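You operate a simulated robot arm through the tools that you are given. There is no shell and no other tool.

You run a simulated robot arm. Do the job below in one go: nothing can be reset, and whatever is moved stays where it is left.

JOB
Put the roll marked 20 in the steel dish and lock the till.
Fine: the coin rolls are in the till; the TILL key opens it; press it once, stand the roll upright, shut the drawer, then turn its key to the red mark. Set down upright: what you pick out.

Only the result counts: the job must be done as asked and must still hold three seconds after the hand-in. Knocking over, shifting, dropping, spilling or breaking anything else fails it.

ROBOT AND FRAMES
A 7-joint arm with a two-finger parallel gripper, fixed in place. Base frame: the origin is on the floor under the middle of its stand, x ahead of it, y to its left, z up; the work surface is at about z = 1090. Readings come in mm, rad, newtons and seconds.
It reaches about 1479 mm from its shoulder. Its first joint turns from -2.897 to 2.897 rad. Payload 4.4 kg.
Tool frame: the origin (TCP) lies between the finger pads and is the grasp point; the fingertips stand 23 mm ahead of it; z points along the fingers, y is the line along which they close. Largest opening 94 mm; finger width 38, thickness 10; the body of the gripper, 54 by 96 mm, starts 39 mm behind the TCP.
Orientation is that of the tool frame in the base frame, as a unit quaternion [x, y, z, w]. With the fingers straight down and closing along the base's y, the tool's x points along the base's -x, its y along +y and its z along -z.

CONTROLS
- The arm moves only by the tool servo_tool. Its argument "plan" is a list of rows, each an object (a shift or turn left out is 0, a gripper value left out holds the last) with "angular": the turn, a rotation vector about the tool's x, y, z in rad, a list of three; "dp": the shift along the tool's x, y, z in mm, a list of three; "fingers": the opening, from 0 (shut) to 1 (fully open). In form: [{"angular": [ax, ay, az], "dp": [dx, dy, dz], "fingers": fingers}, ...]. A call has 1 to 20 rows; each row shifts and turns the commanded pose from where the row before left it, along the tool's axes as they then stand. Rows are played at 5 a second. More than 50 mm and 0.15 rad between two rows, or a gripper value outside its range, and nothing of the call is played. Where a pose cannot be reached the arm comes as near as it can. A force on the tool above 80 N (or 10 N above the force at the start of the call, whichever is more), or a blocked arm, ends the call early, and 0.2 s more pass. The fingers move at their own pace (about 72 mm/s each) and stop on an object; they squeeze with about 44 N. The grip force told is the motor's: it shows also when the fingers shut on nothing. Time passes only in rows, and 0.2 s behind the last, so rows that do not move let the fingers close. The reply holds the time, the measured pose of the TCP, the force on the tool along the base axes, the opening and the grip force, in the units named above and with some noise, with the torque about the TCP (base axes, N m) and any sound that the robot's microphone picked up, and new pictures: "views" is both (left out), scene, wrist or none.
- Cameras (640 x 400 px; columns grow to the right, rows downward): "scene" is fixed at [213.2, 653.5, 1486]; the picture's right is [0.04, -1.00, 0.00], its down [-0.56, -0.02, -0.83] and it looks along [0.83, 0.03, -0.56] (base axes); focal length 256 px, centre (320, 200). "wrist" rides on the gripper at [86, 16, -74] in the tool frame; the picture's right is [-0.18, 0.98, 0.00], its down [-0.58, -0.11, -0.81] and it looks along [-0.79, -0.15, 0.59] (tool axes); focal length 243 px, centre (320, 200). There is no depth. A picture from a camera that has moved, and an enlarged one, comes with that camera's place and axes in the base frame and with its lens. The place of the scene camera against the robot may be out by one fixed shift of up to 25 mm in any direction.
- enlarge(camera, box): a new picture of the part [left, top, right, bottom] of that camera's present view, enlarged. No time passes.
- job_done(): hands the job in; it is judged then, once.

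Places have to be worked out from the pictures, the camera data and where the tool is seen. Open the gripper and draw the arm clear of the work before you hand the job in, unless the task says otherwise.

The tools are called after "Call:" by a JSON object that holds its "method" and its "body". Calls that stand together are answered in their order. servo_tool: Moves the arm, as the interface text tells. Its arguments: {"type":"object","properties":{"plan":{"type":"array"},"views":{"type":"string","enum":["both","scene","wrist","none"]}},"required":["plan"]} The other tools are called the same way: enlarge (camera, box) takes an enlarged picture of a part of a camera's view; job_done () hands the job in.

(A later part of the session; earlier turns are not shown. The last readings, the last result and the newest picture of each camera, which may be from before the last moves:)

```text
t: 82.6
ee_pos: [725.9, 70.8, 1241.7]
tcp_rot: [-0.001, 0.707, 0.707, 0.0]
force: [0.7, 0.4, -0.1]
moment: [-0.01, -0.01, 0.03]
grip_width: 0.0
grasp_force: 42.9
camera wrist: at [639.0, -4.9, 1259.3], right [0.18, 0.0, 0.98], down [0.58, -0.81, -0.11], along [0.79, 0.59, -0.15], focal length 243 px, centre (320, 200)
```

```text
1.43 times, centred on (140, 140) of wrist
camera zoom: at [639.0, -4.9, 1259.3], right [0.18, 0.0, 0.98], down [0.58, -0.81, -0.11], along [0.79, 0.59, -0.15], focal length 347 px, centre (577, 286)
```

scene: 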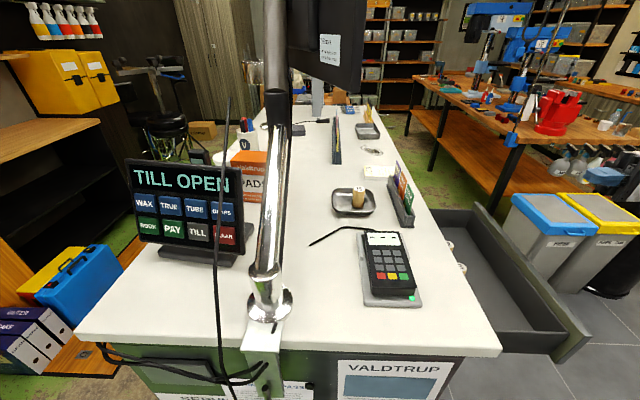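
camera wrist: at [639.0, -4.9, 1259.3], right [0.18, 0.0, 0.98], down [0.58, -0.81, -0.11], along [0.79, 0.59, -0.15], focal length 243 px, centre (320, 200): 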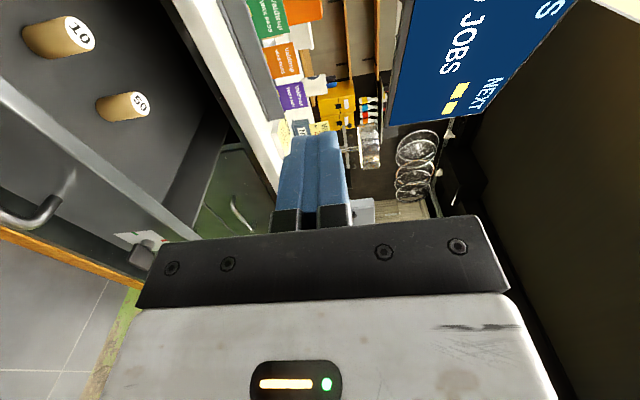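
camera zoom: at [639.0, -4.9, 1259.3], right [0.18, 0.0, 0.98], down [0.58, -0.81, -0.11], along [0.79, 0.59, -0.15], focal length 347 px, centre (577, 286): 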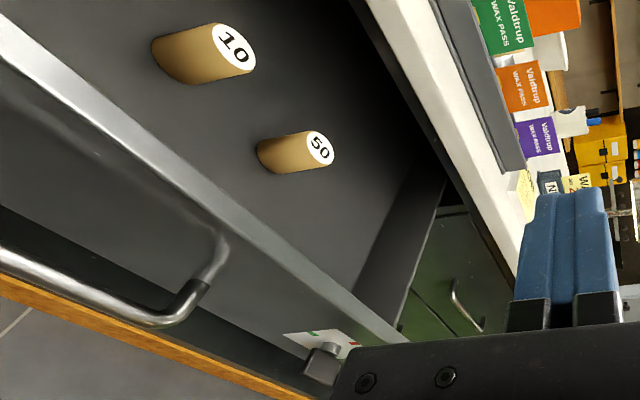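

The drawer front is now at about y = 150 (outer), top z ≈ 1020–1030, with the handle bar at z ≈ 962 in front of it; rolls 10 and 50 still stand. I descend to z ≈ 1003 (above the bar) at the drawer's middle, staying in front of it.

Call:
{"method": "servo_tool", "body": {"plan": [{"dp": [3, 0, -20]}, {"dp": [3, -40, 0]}, {"dp": [0, -40, 0]}, {"dp": [0, -40, 0]}, {"dp": [0, -40, 0]}, {"dp": [0, -40, 0]}, {"dp": [0, -38, 0]}, {}]}}

```text
t: 84.4
ee_pos: [720.2, 50.4, 1005.5]
tcp_rot: [-0.001, 0.707, 0.707, -0.001]
force: [-0.2, 0.4, -0.9]
moment: [-0.02, -0.01, -0.01]
grip_width: 0.0
grasp_force: 41.8
camera wrist: at [633.4, -25.2, 1022.2], right [0.18, 0.0, 0.98], down [0.58, -0.81, -0.11], along [0.79, 0.59, -0.15], focal length 243 px, centre (320, 200)
```

scene: 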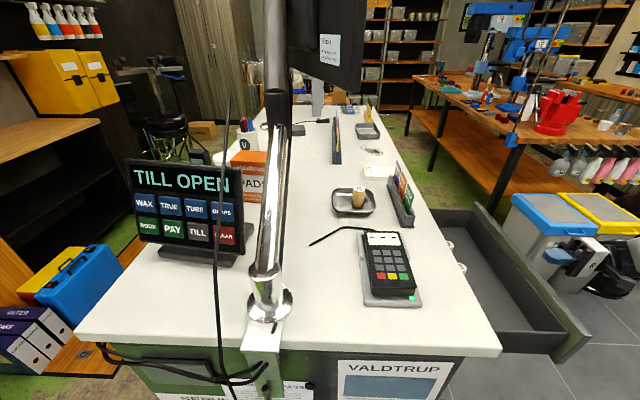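
wrist: 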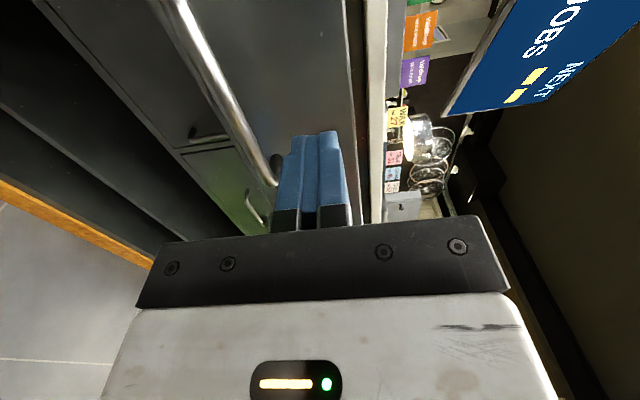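

The fingers' line meets the drawer front between the handle bar and the top edge. I advance to touch the front.

Call:
{"method": "servo_tool", "body": {"plan": [{"dp": [0, -3, 20]}, {"dp": [0, 0, 20]}, {"dp": [0, 0, 15]}, {"dp": [0, 0, 5]}, {"dp": [0, 0, 5]}, {}]}}

```text
t: 85.8
ee_pos: [719.0, 116.8, 1002.5]
tcp_rot: [-0.001, 0.707, 0.707, 0.0]
force: [0.1, 1.1, 0.0]
moment: [0.01, 0.01, 0.0]
grip_width: 0.0
grasp_force: 42.3
camera wrist: at [632.8, 40.3, 1019.5], right [0.18, 0.0, 0.98], down [0.58, -0.81, -0.11], along [0.79, 0.59, -0.15], focal length 243 px, centre (320, 200)
```

scene: 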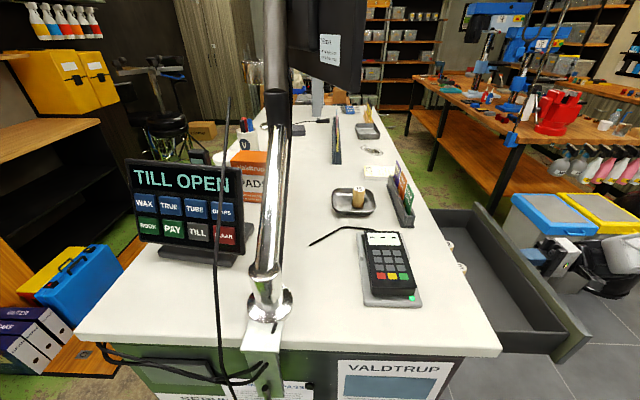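
wrist: 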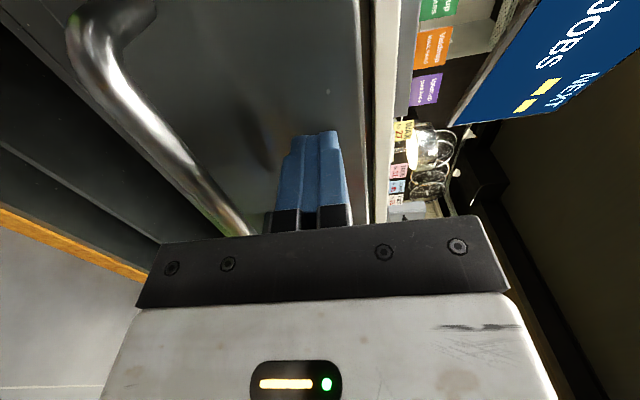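

Tip is about 10 mm from the front. I continue with small steps to contact.

Call:
{"method": "servo_tool", "body": {"plan": [{"dp": [0, 0, 3]}, {"dp": [0, 0, 3]}, {"dp": [0, 0, 3]}, {"dp": [0, 0, 3]}, {}], "views": "wrist"}}

```text
t: 87.0
ee_pos: [719.3, 127.5, 1001.6]
tcp_rot: [-0.001, 0.708, 0.707, 0.0]
force: [0.6, -1.5, 0.0]
moment: [-0.01, 0.0, -0.07]
grip_width: 0.0
grasp_force: 42.6
camera wrist: at [633.2, 52.3, 1019.3], right [0.18, 0.0, 0.98], down [0.58, -0.81, -0.11], along [0.79, 0.59, -0.15], focal length 243 px, centre (320, 200)
```

wrist: 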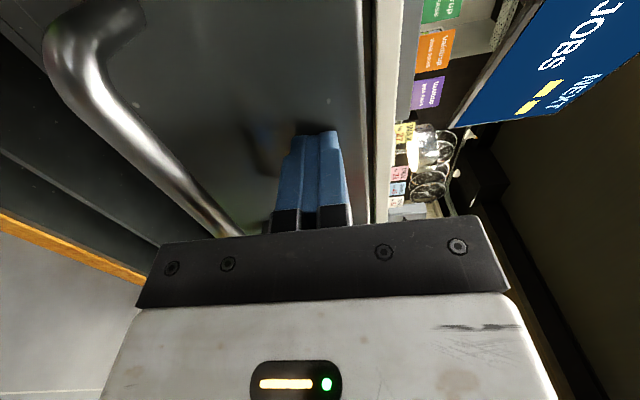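

Contact is just beginning (−1.5 N). I push gently, 5 mm per row, so the standing rolls inside aren't jolted.

Call:
{"method": "servo_tool", "body": {"plan": [{"dp": [0, 0, 2]}, {"dp": [0, 0, 3]}, {"dp": [0, 0, 4]}, {"dp": [0, 0, 5]}, {"dp": [0, 0, 5]}, {"dp": [0, 0, 5]}, {"dp": [0, 0, 5]}, {"dp": [0, 0, 4]}, {"dp": [0, 0, 3]}, {}]}}

```text
t: 89.2
ee_pos: [718.9, 164.0, 1001.9]
tcp_rot: [-0.001, 0.708, 0.707, 0.0]
force: [-0.3, -0.1, -0.2]
moment: [-0.03, 0.01, 0.03]
grip_width: 0.0
grasp_force: 42.2
camera wrist: at [632.7, 88.2, 1019.3], right [0.18, 0.0, 0.98], down [0.58, -0.81, -0.11], along [0.79, 0.59, -0.15], focal length 243 px, centre (320, 200)
```

scene: 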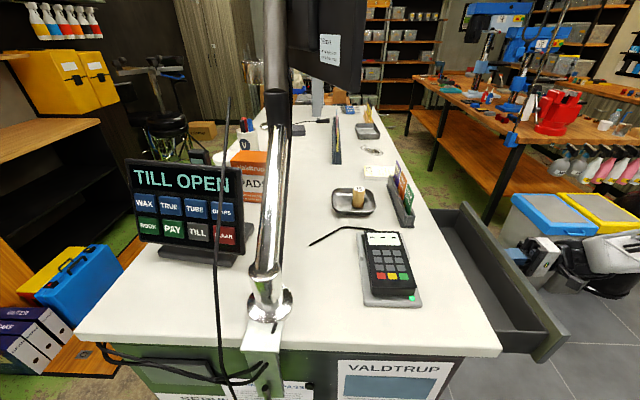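
wrist: 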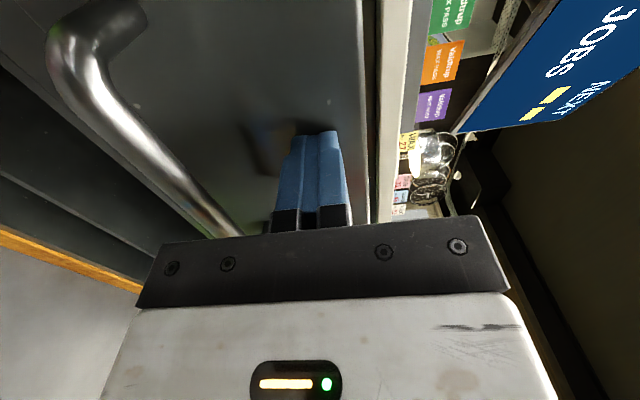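

The drawer slides in smoothly with the push. I keep pushing at a gentle pace.

Call:
{"method": "servo_tool", "body": {"plan": [{"dp": [0, 0, 3]}, {"dp": [0, 0, 5]}, {"dp": [0, 0, 6]}, {"dp": [0, 0, 6]}, {"dp": [0, 0, 6]}, {"dp": [0, 0, 6]}, {"dp": [0, 0, 6]}, {"dp": [0, 0, 6]}, {"dp": [0, 0, 6]}, {"dp": [0, 0, 6]}, {"dp": [0, 0, 6]}, {"dp": [0, 0, 6]}, {"dp": [0, 0, 6]}, {"dp": [0, 0, 6]}, {"dp": [0, 0, 6]}, {"dp": [0, 0, 6]}, {"dp": [0, 0, 5]}, {"dp": [0, 0, 3]}, {}]}}

```text
t: 93.2
ee_pos: [719.0, 264.6, 1001.9]
tcp_rot: [-0.001, 0.707, 0.708, 0.0]
force: [2.7, -5.3, -2.2]
moment: [-0.05, 0.01, -0.16]
grip_width: 0.0
grasp_force: 42.1
camera wrist: at [633.0, 188.3, 1019.4], right [0.18, 0.0, 0.98], down [0.58, -0.81, -0.11], along [0.79, 0.59, -0.15], focal length 243 px, centre (320, 200)
```

scene: 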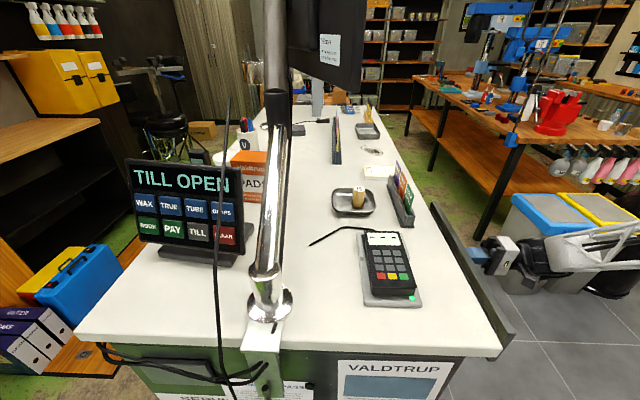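
wrist: 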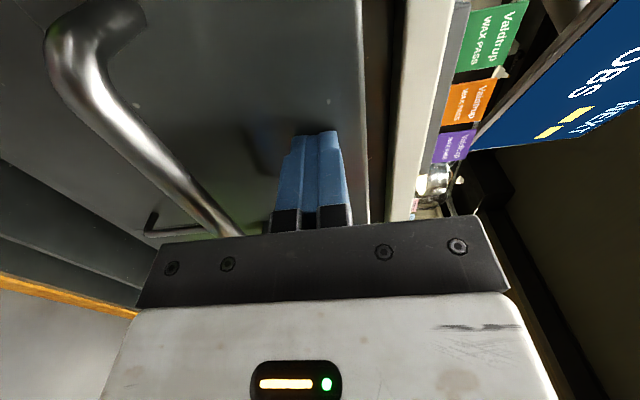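

Drawer front is now at y≈288. I go on pushing, slower toward the end.

Call:
{"method": "servo_tool", "body": {"plan": [{"dp": [0, 0, 3]}, {"dp": [0, 0, 5]}, {"dp": [0, 0, 6]}, {"dp": [0, 0, 6]}, {"dp": [0, 0, 6]}, {"dp": [0, 0, 6]}, {"dp": [0, 0, 6]}, {"dp": [0, 0, 6]}, {"dp": [0, 0, 6]}, {"dp": [0, 0, 6]}, {"dp": [0, 0, 6]}, {"dp": [0, 0, 5]}, {"dp": [0, 0, 4]}, {"dp": [0, 0, 4]}, {"dp": [0, 0, 3]}, {"dp": [0, 0, 3]}, {}]}}

```text
t: 96.8
ee_pos: [718.1, 345.5, 1002.1]
tcp_rot: [-0.001, 0.707, 0.707, 0.0]
force: [-1.9, -5.8, 3.9]
moment: [0.04, -0.1, -0.1]
grip_width: 0.0
grasp_force: 42.4
camera wrist: at [632.8, 269.3, 1019.2], right [0.18, 0.0, 0.98], down [0.58, -0.81, -0.11], along [0.79, 0.59, -0.15], focal length 243 px, centre (320, 200)
```

scene: 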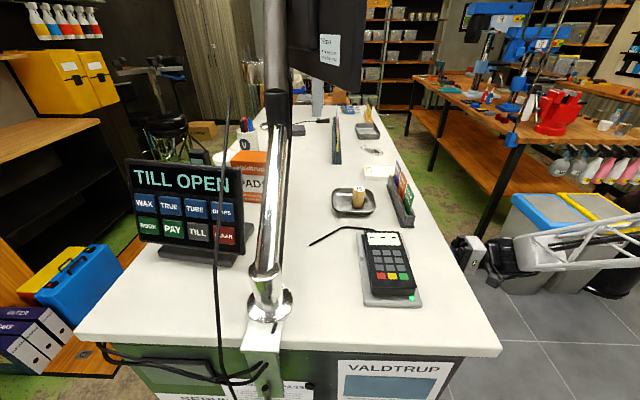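
wrist: 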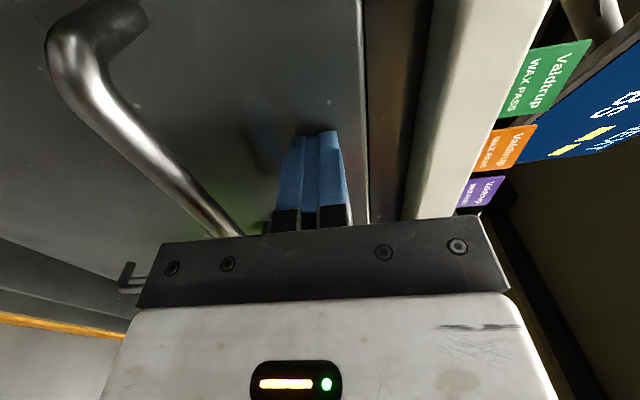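

Front at y≈369, still moving easily. I continue in small steps toward the stop.

Call:
{"method": "servo_tool", "body": {"plan": [{"dp": [0, 0, 3]}, {"dp": [0, 0, 3]}, {"dp": [0, 0, 3]}, {"dp": [0, 0, 2]}, {}], "views": "none"}}

Call:
{"method": "servo_tool", "body": {"plan": [{"dp": [0, 0, 2]}, {"dp": [0, 0, 2]}, {}], "views": "wrist"}}

```text
t: 98.0
ee_pos: [719.2, 355.5, 1002.3]
tcp_rot: [-0.001, 0.707, 0.707, 0.0]
force: [-0.4, -6.8, -2.2]
moment: [-0.04, 0.03, -0.14]
grip_width: 0.0
grasp_force: 42.8
```

```text
t: 98.8
ee_pos: [719.7, 359.4, 1001.9]
tcp_rot: [-0.001, 0.707, 0.707, 0.0]
force: [4.0, -7.5, -1.6]
moment: [-0.05, 0.04, -0.25]
grip_width: 0.0
grasp_force: 42.1
camera wrist: at [632.9, 284.6, 1019.2], right [0.18, 0.0, 0.98], down [0.58, -0.81, -0.11], along [0.79, 0.59, -0.15], focal length 243 px, centre (320, 200)
```

wrist: 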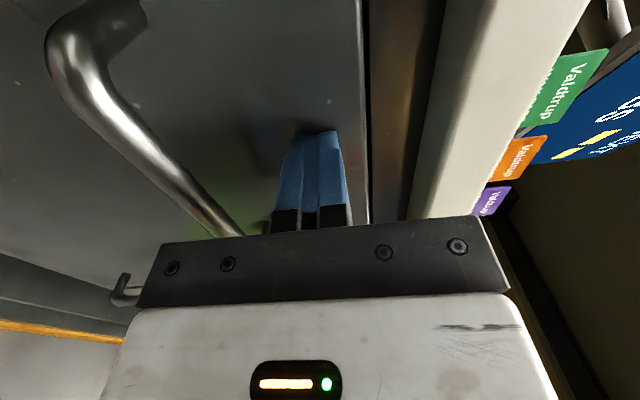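

Front at y≈382; not yet at the stop. A few more 2 mm steps.

Call:
{"method": "servo_tool", "body": {"plan": [{"dp": [0, 0, 2]}, {"dp": [0, 0, 1.5]}, {}], "views": "none"}}

Call:
{"method": "servo_tool", "body": {"plan": [{"dp": [0, 0, 1.5]}, {"dp": [0, 0, 1.5]}, {}], "views": "none"}}

Call:
{"method": "servo_tool", "body": {"plan": [{"dp": [0, 0, 1.5]}, {"dp": [0, 0, 1.5]}, {}], "views": "wrist"}}

```text
t: 99.6
ee_pos: [719.0, 363.1, 1001.9]
tcp_rot: [0.0, 0.707, 0.707, 0.0]
force: [5.0, -7.2, -1.1]
moment: [-0.01, 0.07, -0.25]
grip_width: 0.0
grasp_force: 42.4
```

```text
t: 100.4
ee_pos: [719.5, 366.4, 1002.0]
tcp_rot: [-0.001, 0.708, 0.707, 0.0]
force: [3.9, -7.7, -2.7]
moment: [-0.07, 0.03, -0.21]
grip_width: 0.0
grasp_force: 42.5
```

```text
t: 101.2
ee_pos: [718.7, 368.9, 1002.1]
tcp_rot: [-0.001, 0.707, 0.707, -0.001]
force: [-0.7, -8.1, -4.5]
moment: [-0.09, 0.07, -0.13]
grip_width: 0.1
grasp_force: 42.4
camera wrist: at [632.4, 293.5, 1019.4], right [0.18, 0.0, 0.98], down [0.58, -0.81, -0.11], along [0.79, 0.59, -0.15], focal length 243 px, centre (320, 200)
```

wrist: 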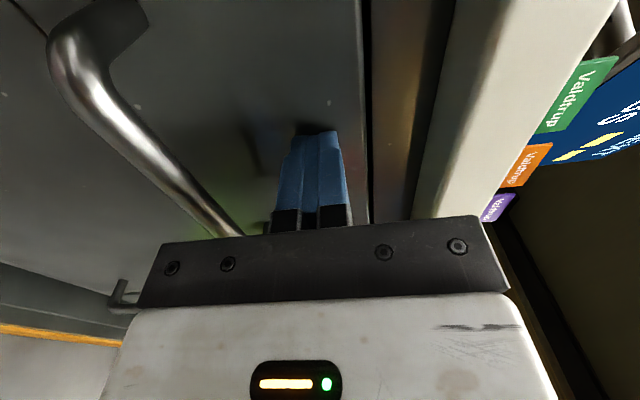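

Still sliding (8 N), no latch yet. I continue with further small steps.

Call:
{"method": "servo_tool", "body": {"plan": [{"dp": [0, 0, 1.5]}, {"dp": [0, 0, 1.5]}, {}], "views": "none"}}

Call:
{"method": "servo_tool", "body": {"plan": [{"dp": [0, 0, 1.5]}, {"dp": [0, 0, 1.5]}, {}], "views": "none"}}

Call:
{"method": "servo_tool", "body": {"plan": [{"dp": [0, 0, 1.5]}, {"dp": [0, 0, 1.5]}, {}], "views": "both"}}

```text
t: 102.0
ee_pos: [719.1, 372.1, 1002.9]
tcp_rot: [-0.001, 0.707, 0.707, 0.0]
force: [-4.4, -7.7, -0.9]
moment: [-0.03, 0.02, -0.1]
grip_width: 0.1
grasp_force: 42.4
```

```text
t: 102.8
ee_pos: [719.1, 374.8, 1001.6]
tcp_rot: [-0.001, 0.707, 0.707, 0.001]
force: [-3.7, -8.5, 1.9]
moment: [0.06, -0.04, -0.08]
grip_width: 0.0
grasp_force: 42.4
```

```text
t: 103.6
ee_pos: [719.8, 377.3, 1002.6]
tcp_rot: [-0.001, 0.707, 0.707, 0.0]
force: [-10.8, -42.7, 6.3]
moment: [0.12, -0.39, -0.16]
grip_width: 0.0
grasp_force: 42.4
camera wrist: at [632.8, 301.7, 1019.3], right [0.18, 0.0, 0.98], down [0.58, -0.81, -0.11], along [0.79, 0.59, -0.15], focal length 243 px, centre (320, 200)
```

scene: 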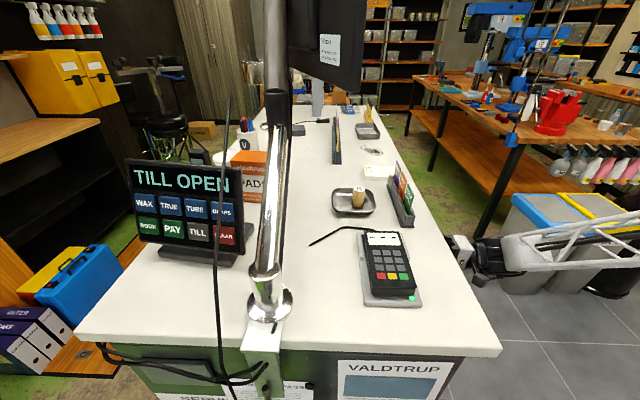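
wrist: 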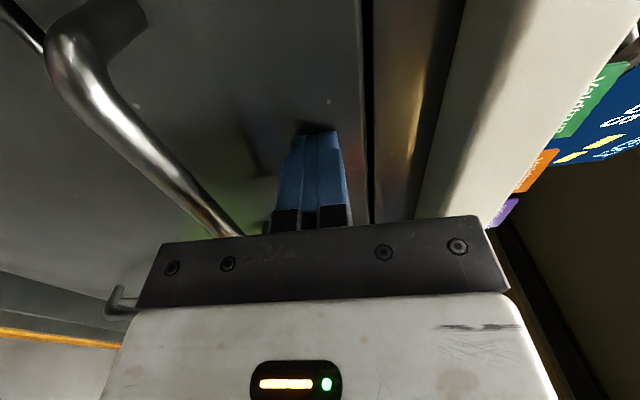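

The force jumped to 43 N — the drawer is at its stop (front ≈ y 400). I press a touch more, then back off and see whether it stays shut.

Call:
{"method": "servo_tool", "body": {"plan": [{"dp": [0, 0, 0.7]}, {}, {"dp": [0, 0, -2]}, {"dp": [0, 0, -4]}, {"dp": [0, 0, -10]}, {"dp": [0, 0, -20]}, {"dp": [0, 0, -20]}, {}, {}]}}

```text
t: 105.6
ee_pos: [719.0, 322.4, 1003.6]
tcp_rot: [-0.001, 0.707, 0.707, 0.0]
force: [0.1, -0.4, 0.1]
moment: [0.0, -0.01, -0.01]
grip_width: 0.0
grasp_force: 42.0
camera wrist: at [632.6, 247.3, 1019.3], right [0.18, 0.0, 0.98], down [0.58, -0.81, -0.11], along [0.79, 0.59, -0.15], focal length 243 px, centre (320, 200)
```

scene: 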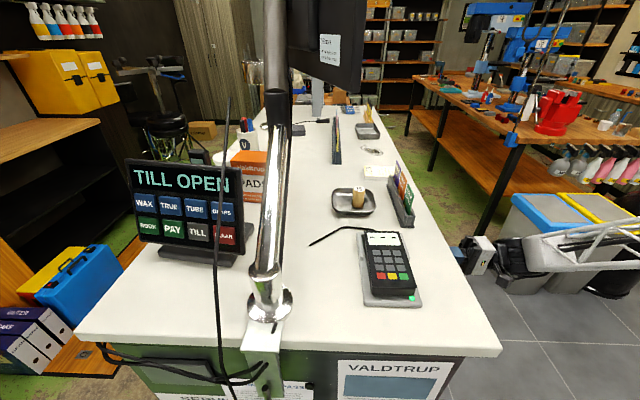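
wrist: 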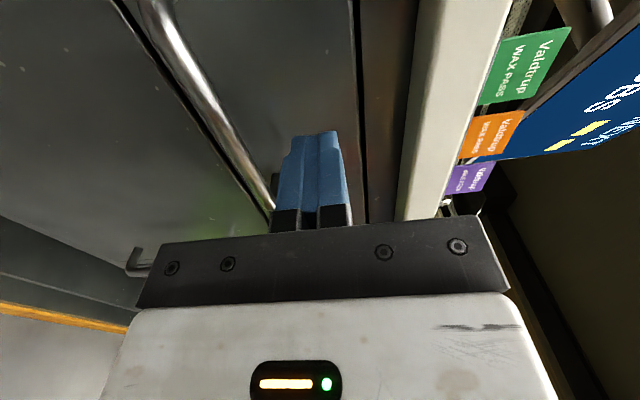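

The drawer has stayed shut. I back away and move so the wrist camera can see the key for a precise fix.

Call:
{"method": "servo_tool", "body": {"plan": [{"dp": [0, 0, -40]}, {"dp": [0, 0, -40]}, {"dp": [-20, 14, -40]}, {"dp": [-40, 20, 0]}, {"dp": [-25, 25, 0]}, {}]}}

```text
t: 107.0
ee_pos: [806.4, 201.6, 1061.3]
tcp_rot: [-0.001, 0.707, 0.707, 0.0]
force: [0.2, -0.9, 0.5]
moment: [0.0, -0.02, -0.03]
grip_width: 0.0
grasp_force: 42.6
camera wrist: at [718.8, 126.9, 1078.4], right [0.18, 0.0, 0.98], down [0.58, -0.81, -0.11], along [0.79, 0.59, -0.15], focal length 243 px, centre (320, 200)
```

scene: 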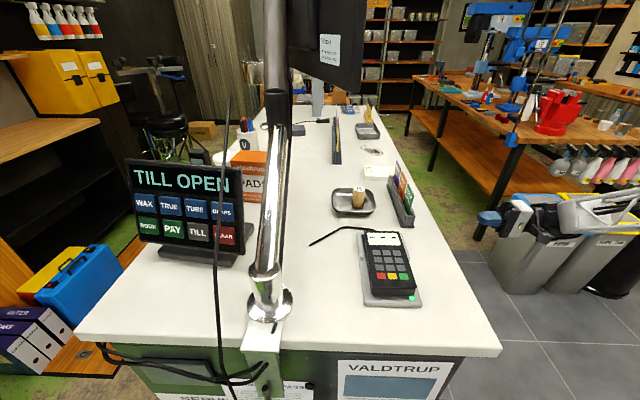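
wrist: 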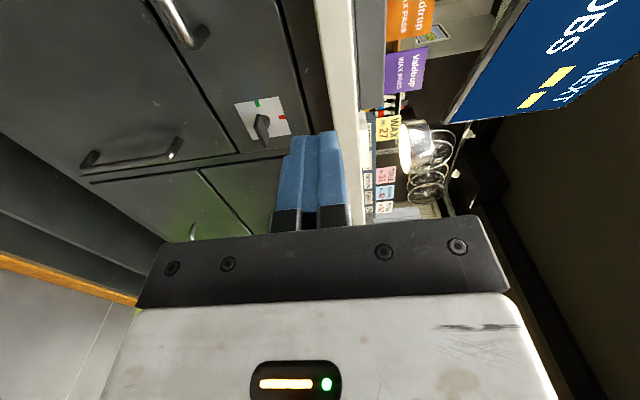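

Call:
{"method": "enlarge", "body": {"camera": "wrist", "box": [225, 85, 305, 155]}}

Call:
{"method": "enlarge", "body": {"camera": "wrist", "box": [60, 0, 360, 240]}}

```text
5.71 times, centred on (265, 120) of wrist
camera zoom: at [718.8, 126.9, 1078.4], right [0.18, 0.0, 0.98], down [0.58, -0.81, -0.11], along [0.79, 0.59, -0.15], focal length 1386 px, centre (634, 657)
```

zoom: 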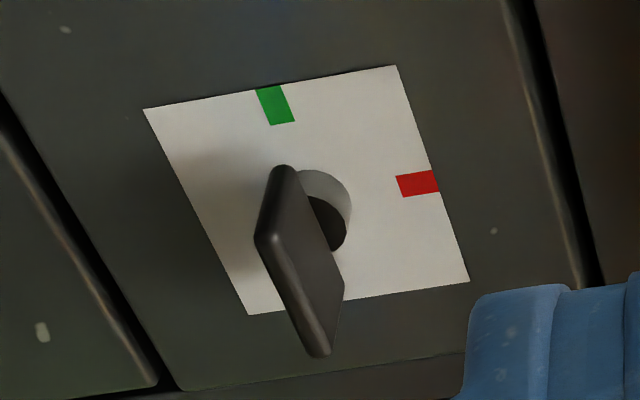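

```text
1.67 times, centred on (210, 120) of wrist
camera zoom: at [718.8, 126.9, 1078.4], right [0.18, 0.0, 0.98], down [0.58, -0.81, -0.11], along [0.79, 0.59, -0.15], focal length 404 px, centre (503, 333)
```

zoom: 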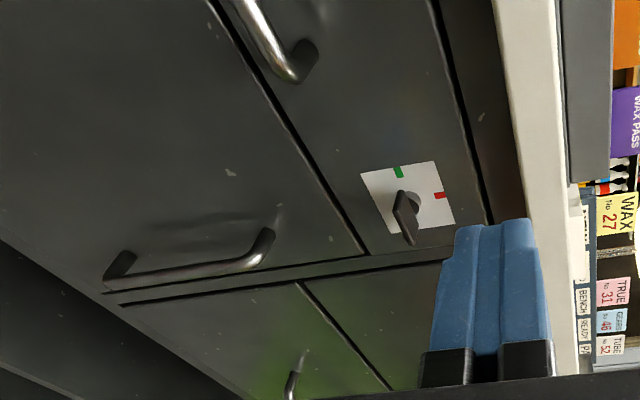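

The key bow is centred near (890, 367, 976) and lies horizontal. Before turning it I check that the drawer is truly at its stop by touching its front again beside the key (x≈828).

Call:
{"method": "servo_tool", "body": {"plan": [{"dp": [-11, -33, 30]}, {"dp": [-11, -33, 30]}, {"dp": [0, 0, 40]}, {"dp": [0, 0, 40]}, {"dp": [0, 0, 20]}, {}], "views": "wrist"}}

```text
t: 108.4
ee_pos: [826.3, 362.8, 995.3]
tcp_rot: [-0.001, 0.707, 0.707, 0.0]
force: [-0.2, -0.1, 0.3]
moment: [0.0, 0.0, -0.01]
grip_width: 0.1
grasp_force: 42.6
camera wrist: at [739.9, 286.9, 1012.6], right [0.18, 0.0, 0.98], down [0.58, -0.81, -0.11], along [0.79, 0.59, -0.15], focal length 243 px, centre (320, 200)
```

wrist: 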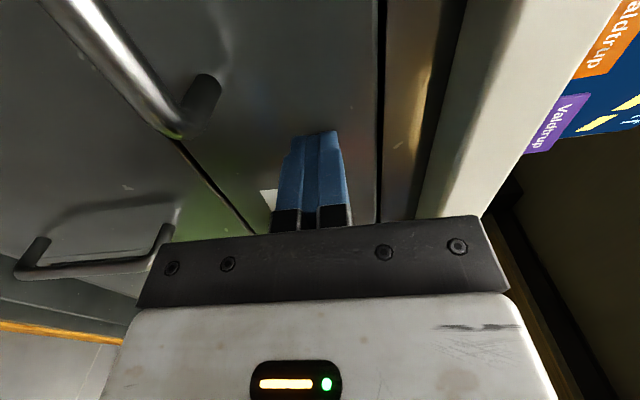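

No contact at tip y≈386. I step further in small increments.

Call:
{"method": "servo_tool", "body": {"plan": [{"dp": [0, 0, 2]}, {"dp": [0, 0, 2]}, {}], "views": "none"}}

Call:
{"method": "servo_tool", "body": {"plan": [{"dp": [0, 0, 2]}, {"dp": [0, 0, 2]}, {}], "views": "none"}}

Call:
{"method": "servo_tool", "body": {"plan": [{"dp": [0, 0, 1.5]}, {"dp": [0, 0, 1.5]}, {}], "views": "none"}}

```text
t: 109.2
ee_pos: [827.1, 365.6, 995.3]
tcp_rot: [-0.002, 0.707, 0.707, 0.001]
force: [0.5, -0.7, -0.4]
moment: [0.01, 0.0, -0.01]
grip_width: 0.1
grasp_force: 42.3
```

```text
t: 110.0
ee_pos: [826.7, 370.7, 994.4]
tcp_rot: [-0.001, 0.707, 0.707, 0.0]
force: [0.0, -0.7, 0.4]
moment: [0.04, 0.0, 0.0]
grip_width: 0.0
grasp_force: 42.5
```

```text
t: 110.8
ee_pos: [827.9, 373.8, 995.4]
tcp_rot: [-0.001, 0.707, 0.707, 0.0]
force: [-4.0, -8.3, 1.4]
moment: [0.02, 0.02, -0.06]
grip_width: 0.1
grasp_force: 42.3
```

Call:
{"method": "servo_tool", "body": {"plan": [{"dp": [0, 0, 1]}, {}], "views": "none"}}

Call:
{"method": "servo_tool", "body": {"plan": [{"dp": [0, 0, 1]}, {}], "views": "none"}}

Call:
{"method": "servo_tool", "body": {"plan": [{"dp": [0, 0, 1]}, {}], "views": "none"}}

```text
t: 111.4
ee_pos: [826.9, 375.2, 996.2]
tcp_rot: [-0.002, 0.707, 0.707, 0.0]
force: [2.4, -9.1, -0.3]
moment: [-0.01, -0.05, -0.18]
grip_width: 0.0
grasp_force: 41.9
```

```text
t: 112.0
ee_pos: [827.8, 375.7, 995.7]
tcp_rot: [-0.002, 0.707, 0.707, -0.001]
force: [2.1, -7.7, -0.9]
moment: [-0.02, -0.03, -0.25]
grip_width: 0.0
grasp_force: 42.1
```

```text
t: 112.6
ee_pos: [827.4, 376.6, 995.6]
tcp_rot: [-0.002, 0.707, 0.707, 0.0]
force: [3.9, -11.2, -3.3]
moment: [-0.18, 0.07, -0.39]
grip_width: 0.0
grasp_force: 42.7
```

The drawer had eased back out about 3 mm and slides in with ~8 N again. I press it firmly to its stop, listening for a latch.

Call:
{"method": "servo_tool", "body": {"plan": [{"dp": [0, 0, 1]}, {}], "views": "none"}}

Call:
{"method": "servo_tool", "body": {"plan": [{"dp": [0, 0, 1]}, {}, {}], "views": "none"}}

```text
t: 113.2
ee_pos: [827.6, 377.2, 995.2]
tcp_rot: [0.0, 0.707, 0.707, 0.001]
force: [-3.8, -36.5, -0.7]
moment: [-0.03, 0.16, -0.35]
grip_width: 0.0
grasp_force: 43.0
```

```text
t: 114.0
ee_pos: [827.6, 377.2, 994.9]
tcp_rot: [0.0, 0.708, 0.707, 0.001]
force: [-9.3, -25.3, 6.5]
moment: [0.14, 0.01, 0.52]
grip_width: 0.0
grasp_force: 42.1
stopped in row 3: the force on the tool passed its limit at 82 N (the readings are from after the stop); the commanded pose is now the measured one
```

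At the firm stop (over 80 N) with no latch sound. I back off in 1 mm steps and watch whether the drawer follows the fingers out.

Call:
{"method": "servo_tool", "body": {"plan": [{"dp": [0, 0, -1]}, {}, {}], "views": "none"}}

Call:
{"method": "servo_tool", "body": {"plan": [{"dp": [0, 0, -1]}, {}, {}], "views": "none"}}

Call:
{"method": "servo_tool", "body": {"plan": [{"dp": [0, 0, -1]}, {}, {}], "views": "none"}}

Call:
{"method": "servo_tool", "body": {"plan": [{"dp": [0, 0, -1]}, {}, {}], "views": "none"}}

```text
t: 114.8
ee_pos: [826.7, 376.6, 994.8]
tcp_rot: [0.0, 0.707, 0.707, 0.001]
force: [4.9, -8.8, 3.0]
moment: [0.05, -0.03, -0.11]
grip_width: 0.0
grasp_force: 42.5
```

```text
t: 115.6
ee_pos: [826.3, 376.2, 995.8]
tcp_rot: [-0.001, 0.707, 0.707, 0.0]
force: [-0.3, -6.5, 1.5]
moment: [0.06, -0.03, -0.08]
grip_width: 0.0
grasp_force: 41.7
```

```text
t: 116.4
ee_pos: [825.4, 375.4, 995.4]
tcp_rot: [-0.001, 0.707, 0.707, 0.001]
force: [-3.4, -6.4, 0.6]
moment: [-0.04, 0.0, -0.05]
grip_width: 0.0
grasp_force: 42.3
```

```text
t: 117.2
ee_pos: [826.6, 373.7, 994.8]
tcp_rot: [0.0, 0.708, 0.707, 0.0]
force: [2.1, -7.1, -2.5]
moment: [-0.1, -0.05, 0.06]
grip_width: 0.2
grasp_force: 42.3
```

The drawer follows with ~7 N so far. I continue backing off to find where it stops following.

Call:
{"method": "servo_tool", "body": {"plan": [{"dp": [0, 0, -1]}, {}, {}], "views": "none"}}

Call:
{"method": "servo_tool", "body": {"plan": [{"dp": [0, 0, -1.5]}, {}, {}], "views": "none"}}

Call:
{"method": "servo_tool", "body": {"plan": [{"dp": [0, 0, -2]}, {}, {}], "views": "none"}}

Call:
{"method": "servo_tool", "body": {"plan": [{"dp": [0, 0, -3]}, {}, {}], "views": "wrist"}}

```text
t: 118.0
ee_pos: [826.0, 373.5, 994.2]
tcp_rot: [0.0, 0.707, 0.707, 0.001]
force: [1.2, -3.9, -1.6]
moment: [-0.04, 0.01, -0.08]
grip_width: 0.0
grasp_force: 42.1
```

```text
t: 118.8
ee_pos: [825.8, 371.4, 995.6]
tcp_rot: [0.0, 0.707, 0.707, 0.001]
force: [0.2, -0.6, 0.2]
moment: [-0.02, -0.01, 0.0]
grip_width: 0.0
grasp_force: 42.0
```

```text
t: 119.6
ee_pos: [826.6, 369.0, 995.4]
tcp_rot: [-0.001, 0.707, 0.707, 0.0]
force: [-0.9, 0.4, -0.2]
moment: [0.04, 0.0, 0.0]
grip_width: 0.0
grasp_force: 42.4
```

```text
t: 120.4
ee_pos: [826.6, 366.0, 995.3]
tcp_rot: [-0.001, 0.707, 0.707, 0.001]
force: [0.3, -0.1, 0.3]
moment: [-0.04, 0.05, -0.03]
grip_width: 0.0
grasp_force: 42.3
camera wrist: at [739.8, 290.9, 1012.7], right [0.18, 0.0, 0.98], down [0.58, -0.81, -0.11], along [0.79, 0.59, -0.15], focal length 243 px, centre (320, 200)
```

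wrist: 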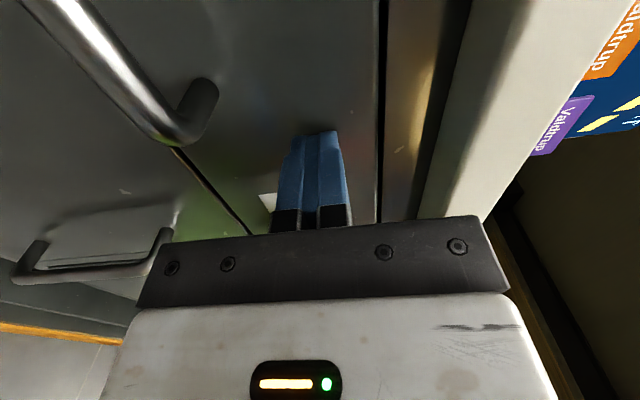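

The drawer rests about 4 mm short of the hard end and stays there without following further, i.e. it is held shut by its latch. I back off to y≈250, line the tool up with the key at about (891, 977), and open the fingers to 50 mm.

Call:
{"method": "servo_tool", "body": {"plan": [{"dp": [0, 0, -40]}, {"dp": [0, 0, -40]}, {"dp": [0, 0, -36]}, {"dp": [-32, -9, 0], "fingers": 0.53}, {"dp": [-32, -9, 0]}, {}, {}]}}

```text
t: 122.0
ee_pos: [890.5, 250.6, 976.5]
tcp_rot: [0.0, 0.707, 0.707, 0.0]
force: [0.5, -0.8, -0.1]
moment: [0.0, -0.02, 0.01]
grip_width: 49.8
grasp_force: 0.1
camera wrist: at [804.2, 174.7, 994.4], right [0.18, 0.0, 0.98], down [0.58, -0.81, -0.11], along [0.79, 0.59, -0.15], focal length 243 px, centre (320, 200)
```

scene: 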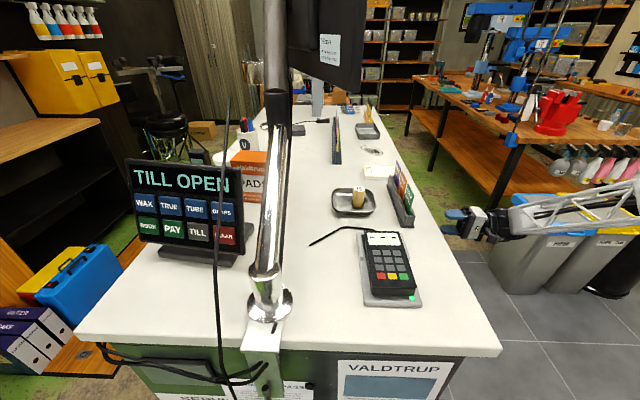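
wrist: 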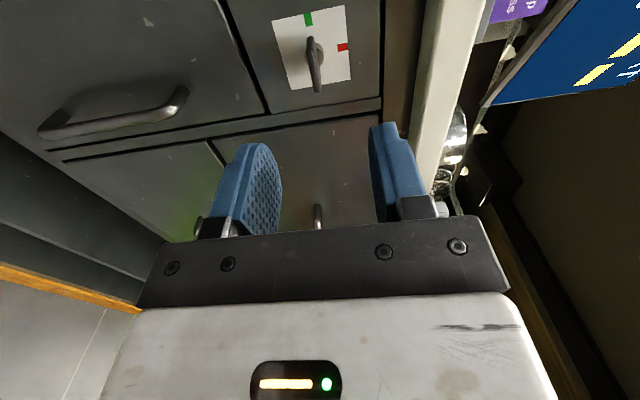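

Call:
{"method": "enlarge", "body": {"camera": "wrist", "box": [265, 0, 365, 110]}}

```text
3.64 times, centred on (315, 55) of wrist
camera zoom: at [804.2, 174.7, 994.4], right [0.18, 0.0, 0.98], down [0.58, -0.81, -0.11], along [0.79, 0.59, -0.15], focal length 882 px, centre (338, 727)
```

zoom: 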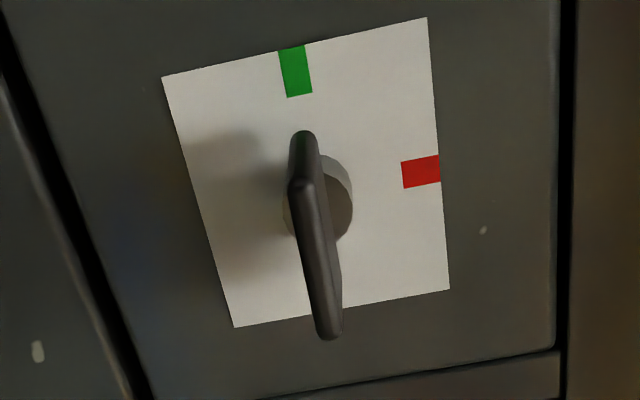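

Triangulated in its current state: the lock plate is at (893, 393, 973), the key bow spans y ≈ 360–382 at z ≈ 974. I line up with the key axis and advance with open fingers so that the tips end at y≈355 first.

Call:
{"method": "servo_tool", "body": {"plan": [{"dp": [-1.5, -2.5, 20]}, {"dp": [0, 0, 30]}, {"dp": [0, 0, 30]}, {}]}}

```text
t: 123.0
ee_pos: [892.3, 330.8, 974.6]
tcp_rot: [0.0, 0.707, 0.707, 0.001]
force: [-0.2, -0.1, 0.5]
moment: [0.03, -0.03, 0.01]
grip_width: 49.9
grasp_force: 0.1
camera wrist: at [805.2, 255.0, 992.3], right [0.18, 0.0, 0.98], down [0.58, -0.81, -0.11], along [0.79, 0.59, -0.15], focal length 243 px, centre (320, 200)
```

scene: 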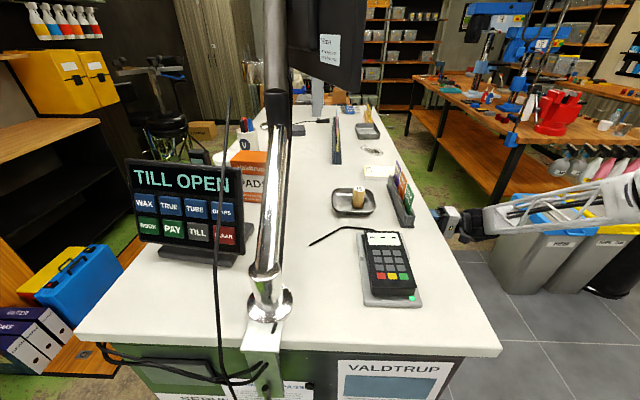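
wrist: 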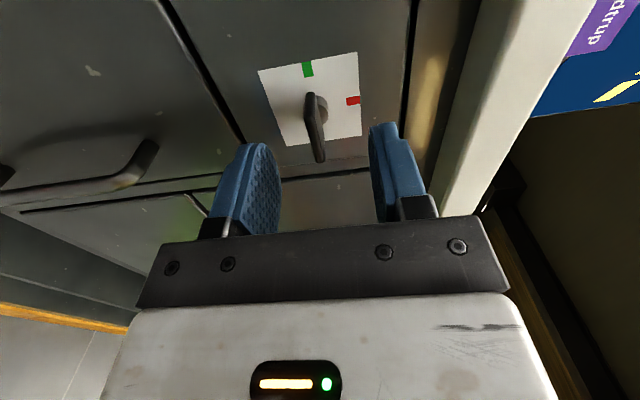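

Call:
{"method": "enlarge", "body": {"camera": "wrist", "box": [240, 40, 400, 190]}}

```text
2.67 times, centred on (320, 115) of wrist
camera zoom: at [805.2, 255.0, 992.3], right [0.18, 0.0, 0.98], down [0.58, -0.81, -0.11], along [0.79, 0.59, -0.15], focal length 647 px, centre (320, 427)
```

zoom: 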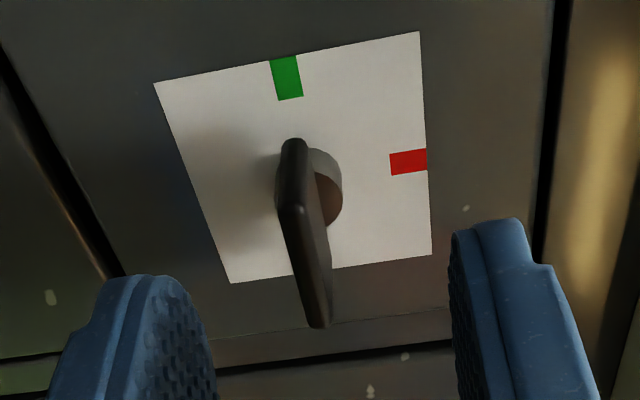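

The key is centred between the fingers (axis ≈ (892.5, 973)). I lower 1 mm and advance to TCP y≈357 so the pads straddle the bow.

Call:
{"method": "servo_tool", "body": {"plan": [{"dp": [0, -1.2, 10]}, {"dp": [0, 0, 10]}, {"dp": [0, 0, 6]}, {}]}}

```text
t: 124.0
ee_pos: [891.8, 355.8, 974.0]
tcp_rot: [-0.001, 0.707, 0.707, 0.0]
force: [0.2, -0.9, -0.3]
moment: [-0.01, -0.02, 0.01]
grip_width: 49.8
grasp_force: 0.2
camera wrist: at [805.4, 280.8, 990.8], right [0.18, 0.0, 0.98], down [0.58, -0.81, -0.11], along [0.79, 0.59, -0.15], focal length 243 px, centre (320, 200)
```

scene: 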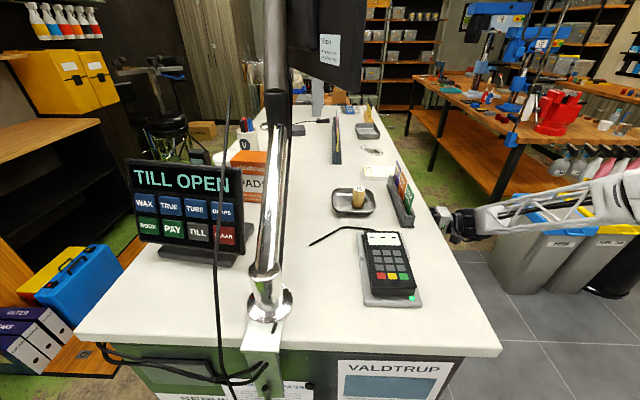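
wrist: 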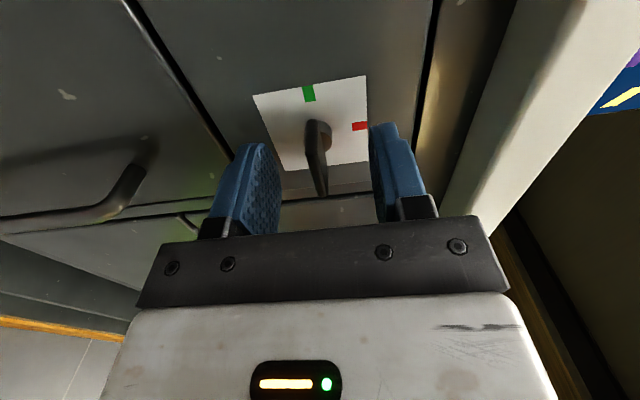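

The bow lies between the pads. I close on it and read the width and forces.

Call:
{"method": "servo_tool", "body": {"plan": [{"dp": [0, 0, 1], "fingers": 0.3}, {"fingers": 0.15}, {"fingers": 0}, {}, {}]}}

```text
t: 125.2
ee_pos: [891.6, 357.3, 972.3]
tcp_rot: [0.0, 0.706, 0.708, -0.001]
force: [6.7, 3.0, -17.9]
moment: [-0.12, 0.03, -0.9]
grip_width: 6.2
grasp_force: 45.6
camera wrist: at [805.4, 281.9, 989.5], right [0.18, 0.0, 0.98], down [0.58, -0.81, -0.11], along [0.79, 0.59, -0.15], focal length 243 px, centre (320, 200)
```

scene: 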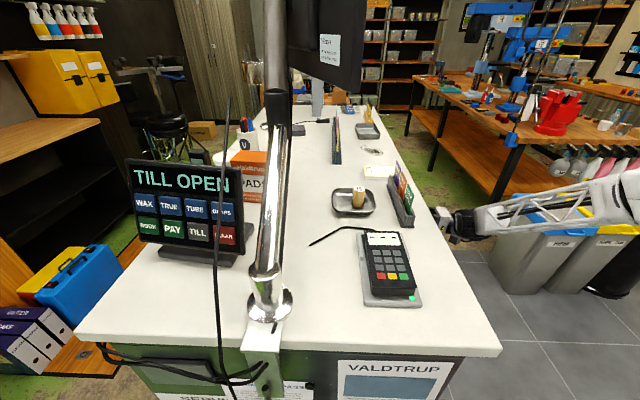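
wrist: 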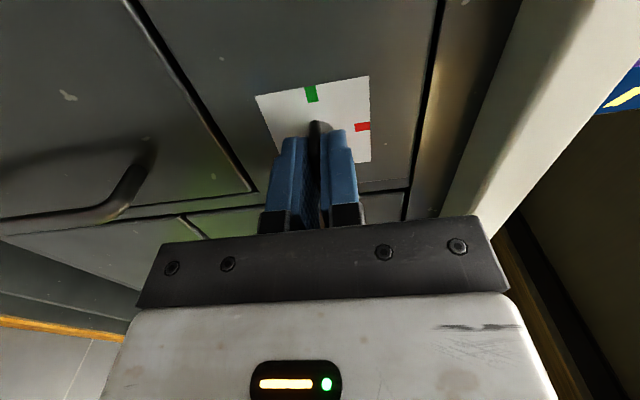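

Gripped: width 6.2 mm on the bow. The key pushes the tool down (−18 N), so I lower about 0.8 mm to relieve it.

Call:
{"method": "servo_tool", "body": {"plan": [{"dp": [0, -0.8, 0]}, {}], "views": "none"}}

```text
t: 125.8
ee_pos: [892.8, 357.2, 972.4]
tcp_rot: [-0.001, 0.707, 0.707, 0.001]
force: [-4.1, -2.8, -15.2]
moment: [-0.13, 0.06, -1.32]
grip_width: 5.8
grasp_force: 45.4
```

Call:
{"method": "servo_tool", "body": {"plan": [{"dp": [0, -0.8, 0]}, {}], "views": "none"}}

```text
t: 126.4
ee_pos: [892.5, 357.1, 973.2]
tcp_rot: [-0.001, 0.707, 0.707, 0.001]
force: [-12.1, -4.2, -8.0]
moment: [-0.12, 0.07, -0.62]
grip_width: 6.0
grasp_force: 45.4
```

Forces are moderate now. I start turning the key clockwise (+ about the tool axis) in small steps, checking forces.

Call:
{"method": "servo_tool", "body": {"plan": [{"angular": [0, 0, 0.08]}, {"angular": [0, 0, 0.08]}, {}], "views": "wrist"}}

```text
t: 127.2
ee_pos: [892.5, 357.8, 971.7]
tcp_rot: [0.056, 0.706, 0.704, -0.056]
force: [-26.8, -7.8, 5.3]
moment: [-0.06, 0.02, 0.02]
grip_width: 5.7
grasp_force: 44.7
camera wrist: at [809.1, 282.0, 1003.0], right [0.34, 0.0, 0.94], down [0.56, -0.81, -0.2], along [0.76, 0.59, -0.27], focal length 243 px, centre (320, 200)
```

wrist: 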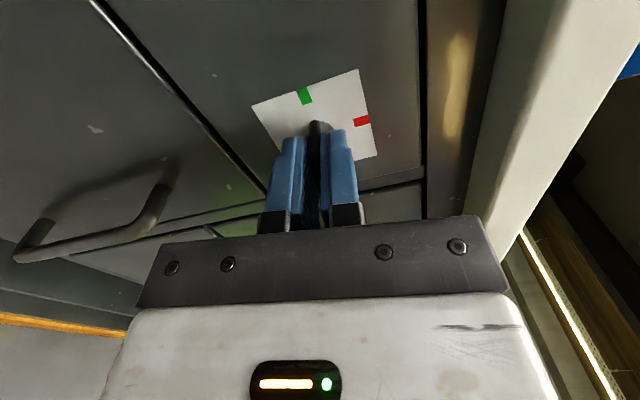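

The key turns the right way. The tool is being pushed toward -x (−27 N), so I shift 1 mm that way while continuing to turn.

Call:
{"method": "servo_tool", "body": {"plan": [{"dp": [1.0, 0.2, 0]}, {"angular": [0, 0, 0.08]}, {"angular": [0, 0, 0.08]}, {}], "views": "none"}}

```text
t: 128.2
ee_pos: [892.2, 356.8, 972.4]
tcp_rot: [0.112, 0.698, 0.698, -0.112]
force: [30.8, 3.1, -2.5]
moment: [-0.1, -0.02, -0.15]
grip_width: 6.0
grasp_force: 45.0
```

Call:
{"method": "servo_tool", "body": {"plan": [{"dp": [-0.45, 0.15, 0]}, {}], "views": "none"}}

```text
t: 128.8
ee_pos: [892.2, 356.7, 972.5]
tcp_rot: [0.112, 0.698, 0.699, -0.111]
force: [25.5, -1.5, 2.0]
moment: [-0.44, -0.01, -1.28]
grip_width: 6.0
grasp_force: 45.4
```

Call:
{"method": "servo_tool", "body": {"plan": [{"dp": [-0.4, 0.13, 0], "angular": [0, 0, 0.08]}, {"angular": [0, 0, 0.08]}, {}], "views": "none"}}

```text
t: 129.6
ee_pos: [890.8, 357.1, 971.9]
tcp_rot: [0.168, 0.687, 0.687, -0.167]
force: [21.5, -2.0, 8.1]
moment: [-0.6, -0.03, -1.32]
grip_width: 5.9
grasp_force: 45.3
```

Turn is at 0.48 rad (27°) with tolerable forces. I continue.

Call:
{"method": "servo_tool", "body": {"plan": [{"dp": [-0.4, 0.2, 0], "angular": [0, 0, 0.08]}, {"angular": [0, 0, 0.08]}, {"angular": [0, 0, 0.08]}, {}], "views": "wrist"}}

```text
t: 130.6
ee_pos: [891.7, 357.0, 973.2]
tcp_rot: [0.247, 0.662, 0.663, -0.248]
force: [-0.9, -4.0, 17.4]
moment: [1.08, -0.02, 1.07]
grip_width: 5.9
grasp_force: 45.1
camera wrist: at [837.7, 281.8, 1043.0], right [0.79, 0.0, 0.62], down [0.37, -0.81, -0.47], along [0.5, 0.59, -0.63], focal length 243 px, centre (320, 200)
```

wrist: 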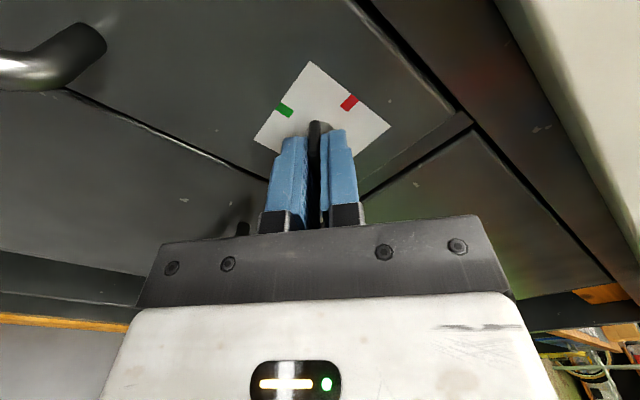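

At 41° the key is turning with the gripper. I continue toward 90°.

Call:
{"method": "servo_tool", "body": {"plan": [{"dp": [0.2, 0.25, 0], "angular": [0, 0, 0.08]}, {"angular": [0, 0, 0.08]}, {"angular": [0, 0, 0.08]}, {}], "views": "none"}}

Call:
{"method": "servo_tool", "body": {"plan": [{"angular": [0, 0, 0.08]}, {"angular": [0, 0, 0.08]}, {}], "views": "none"}}

```text
t: 131.6
ee_pos: [893.2, 357.4, 972.8]
tcp_rot: [0.326, 0.628, 0.628, -0.325]
force: [13.2, -0.6, 18.2]
moment: [0.47, -0.05, 0.18]
grip_width: 5.6
grasp_force: 44.5
```

```text
t: 132.4
ee_pos: [892.9, 356.5, 972.2]
tcp_rot: [0.376, 0.599, 0.601, -0.373]
force: [16.0, 0.7, 24.6]
moment: [-1.02, -0.02, -0.68]
grip_width: 5.9
grasp_force: 45.7
```

At 64°. Small corrective shift, then on.

Call:
{"method": "servo_tool", "body": {"plan": [{"dp": [0.25, 0.4, 0], "angular": [0, 0, 0.08]}, {"angular": [0, 0, 0.08]}, {"angular": [0, 0, 0.08]}, {}], "views": "wrist"}}

```text
t: 133.4
ee_pos: [891.7, 356.3, 972.8]
tcp_rot: [0.444, 0.55, 0.55, -0.444]
force: [11.2, -7.3, 22.4]
moment: [0.52, -0.01, -0.05]
grip_width: 6.0
grasp_force: 45.2
camera wrist: at [890.3, 281.8, 1062.3], right [1.0, 0.0, 0.03], down [0.02, -0.81, -0.59], along [0.02, 0.59, -0.81], focal length 243 px, centre (320, 200)
```

wrist: 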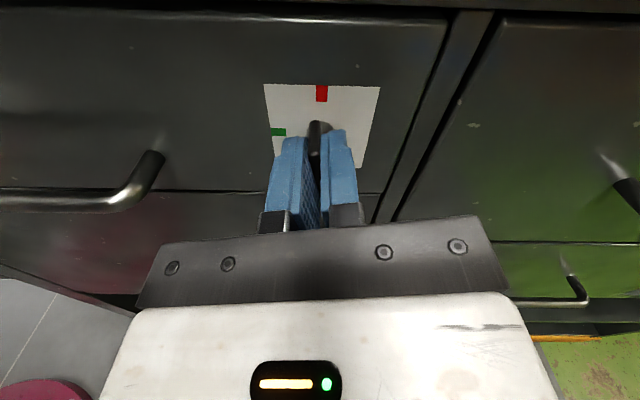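

At 78°; the bow nearly points at the red mark. I turn the remaining 12°.

Call:
{"method": "servo_tool", "body": {"plan": [{"angular": [0, 0, 0.07]}, {"angular": [0, 0, 0.07]}, {"angular": [0, 0, 0.07]}, {}], "views": "wrist"}}

```text
t: 134.4
ee_pos: [892.8, 358.2, 973.0]
tcp_rot: [0.499, 0.501, 0.501, -0.5]
force: [26.3, -2.4, 17.2]
moment: [0.42, -0.04, -0.2]
grip_width: 5.8
grasp_force: 44.9
camera wrist: at [908.8, 281.8, 1060.9], right [0.98, 0.0, -0.18], down [-0.11, -0.81, -0.58], along [-0.15, 0.59, -0.79], focal length 243 px, centre (320, 200)
```

wrist: 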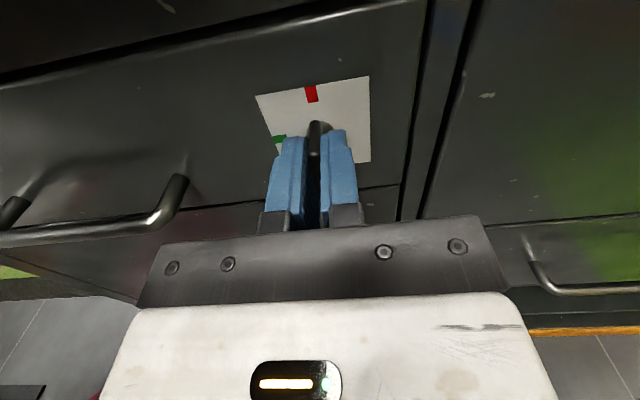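

Call:
{"method": "enlarge", "body": {"camera": "wrist", "box": [240, 60, 400, 220]}}

```text
2.50 times, centred on (320, 140) of wrist
camera zoom: at [908.8, 281.8, 1060.9], right [0.98, 0.0, -0.18], down [-0.11, -0.81, -0.58], along [-0.15, 0.59, -0.79], focal length 606 px, centre (320, 350)
```

zoom: 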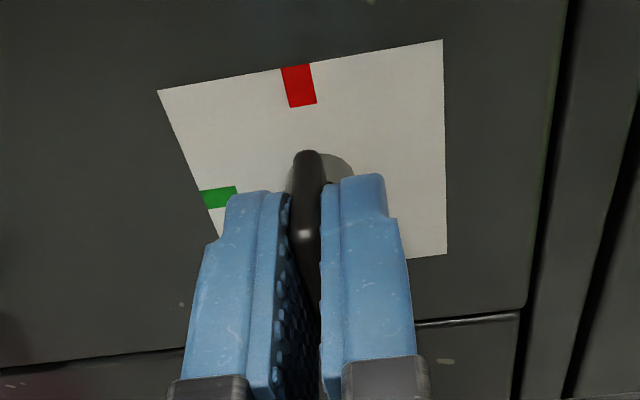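

The bow is vertical, pointing at the red mark. I test with a slight extra 0.04 rad for a stop or lock sound.

Call:
{"method": "servo_tool", "body": {"plan": [{"angular": [0, 0, 0.04]}, {}, {}], "views": "none"}}

```text
t: 135.2
ee_pos: [892.3, 356.9, 971.9]
tcp_rot: [0.51, 0.49, 0.491, -0.509]
force: [33.7, -2.8, 16.4]
moment: [-0.29, -1.62, -0.23]
grip_width: 5.9
grasp_force: 45.0
```

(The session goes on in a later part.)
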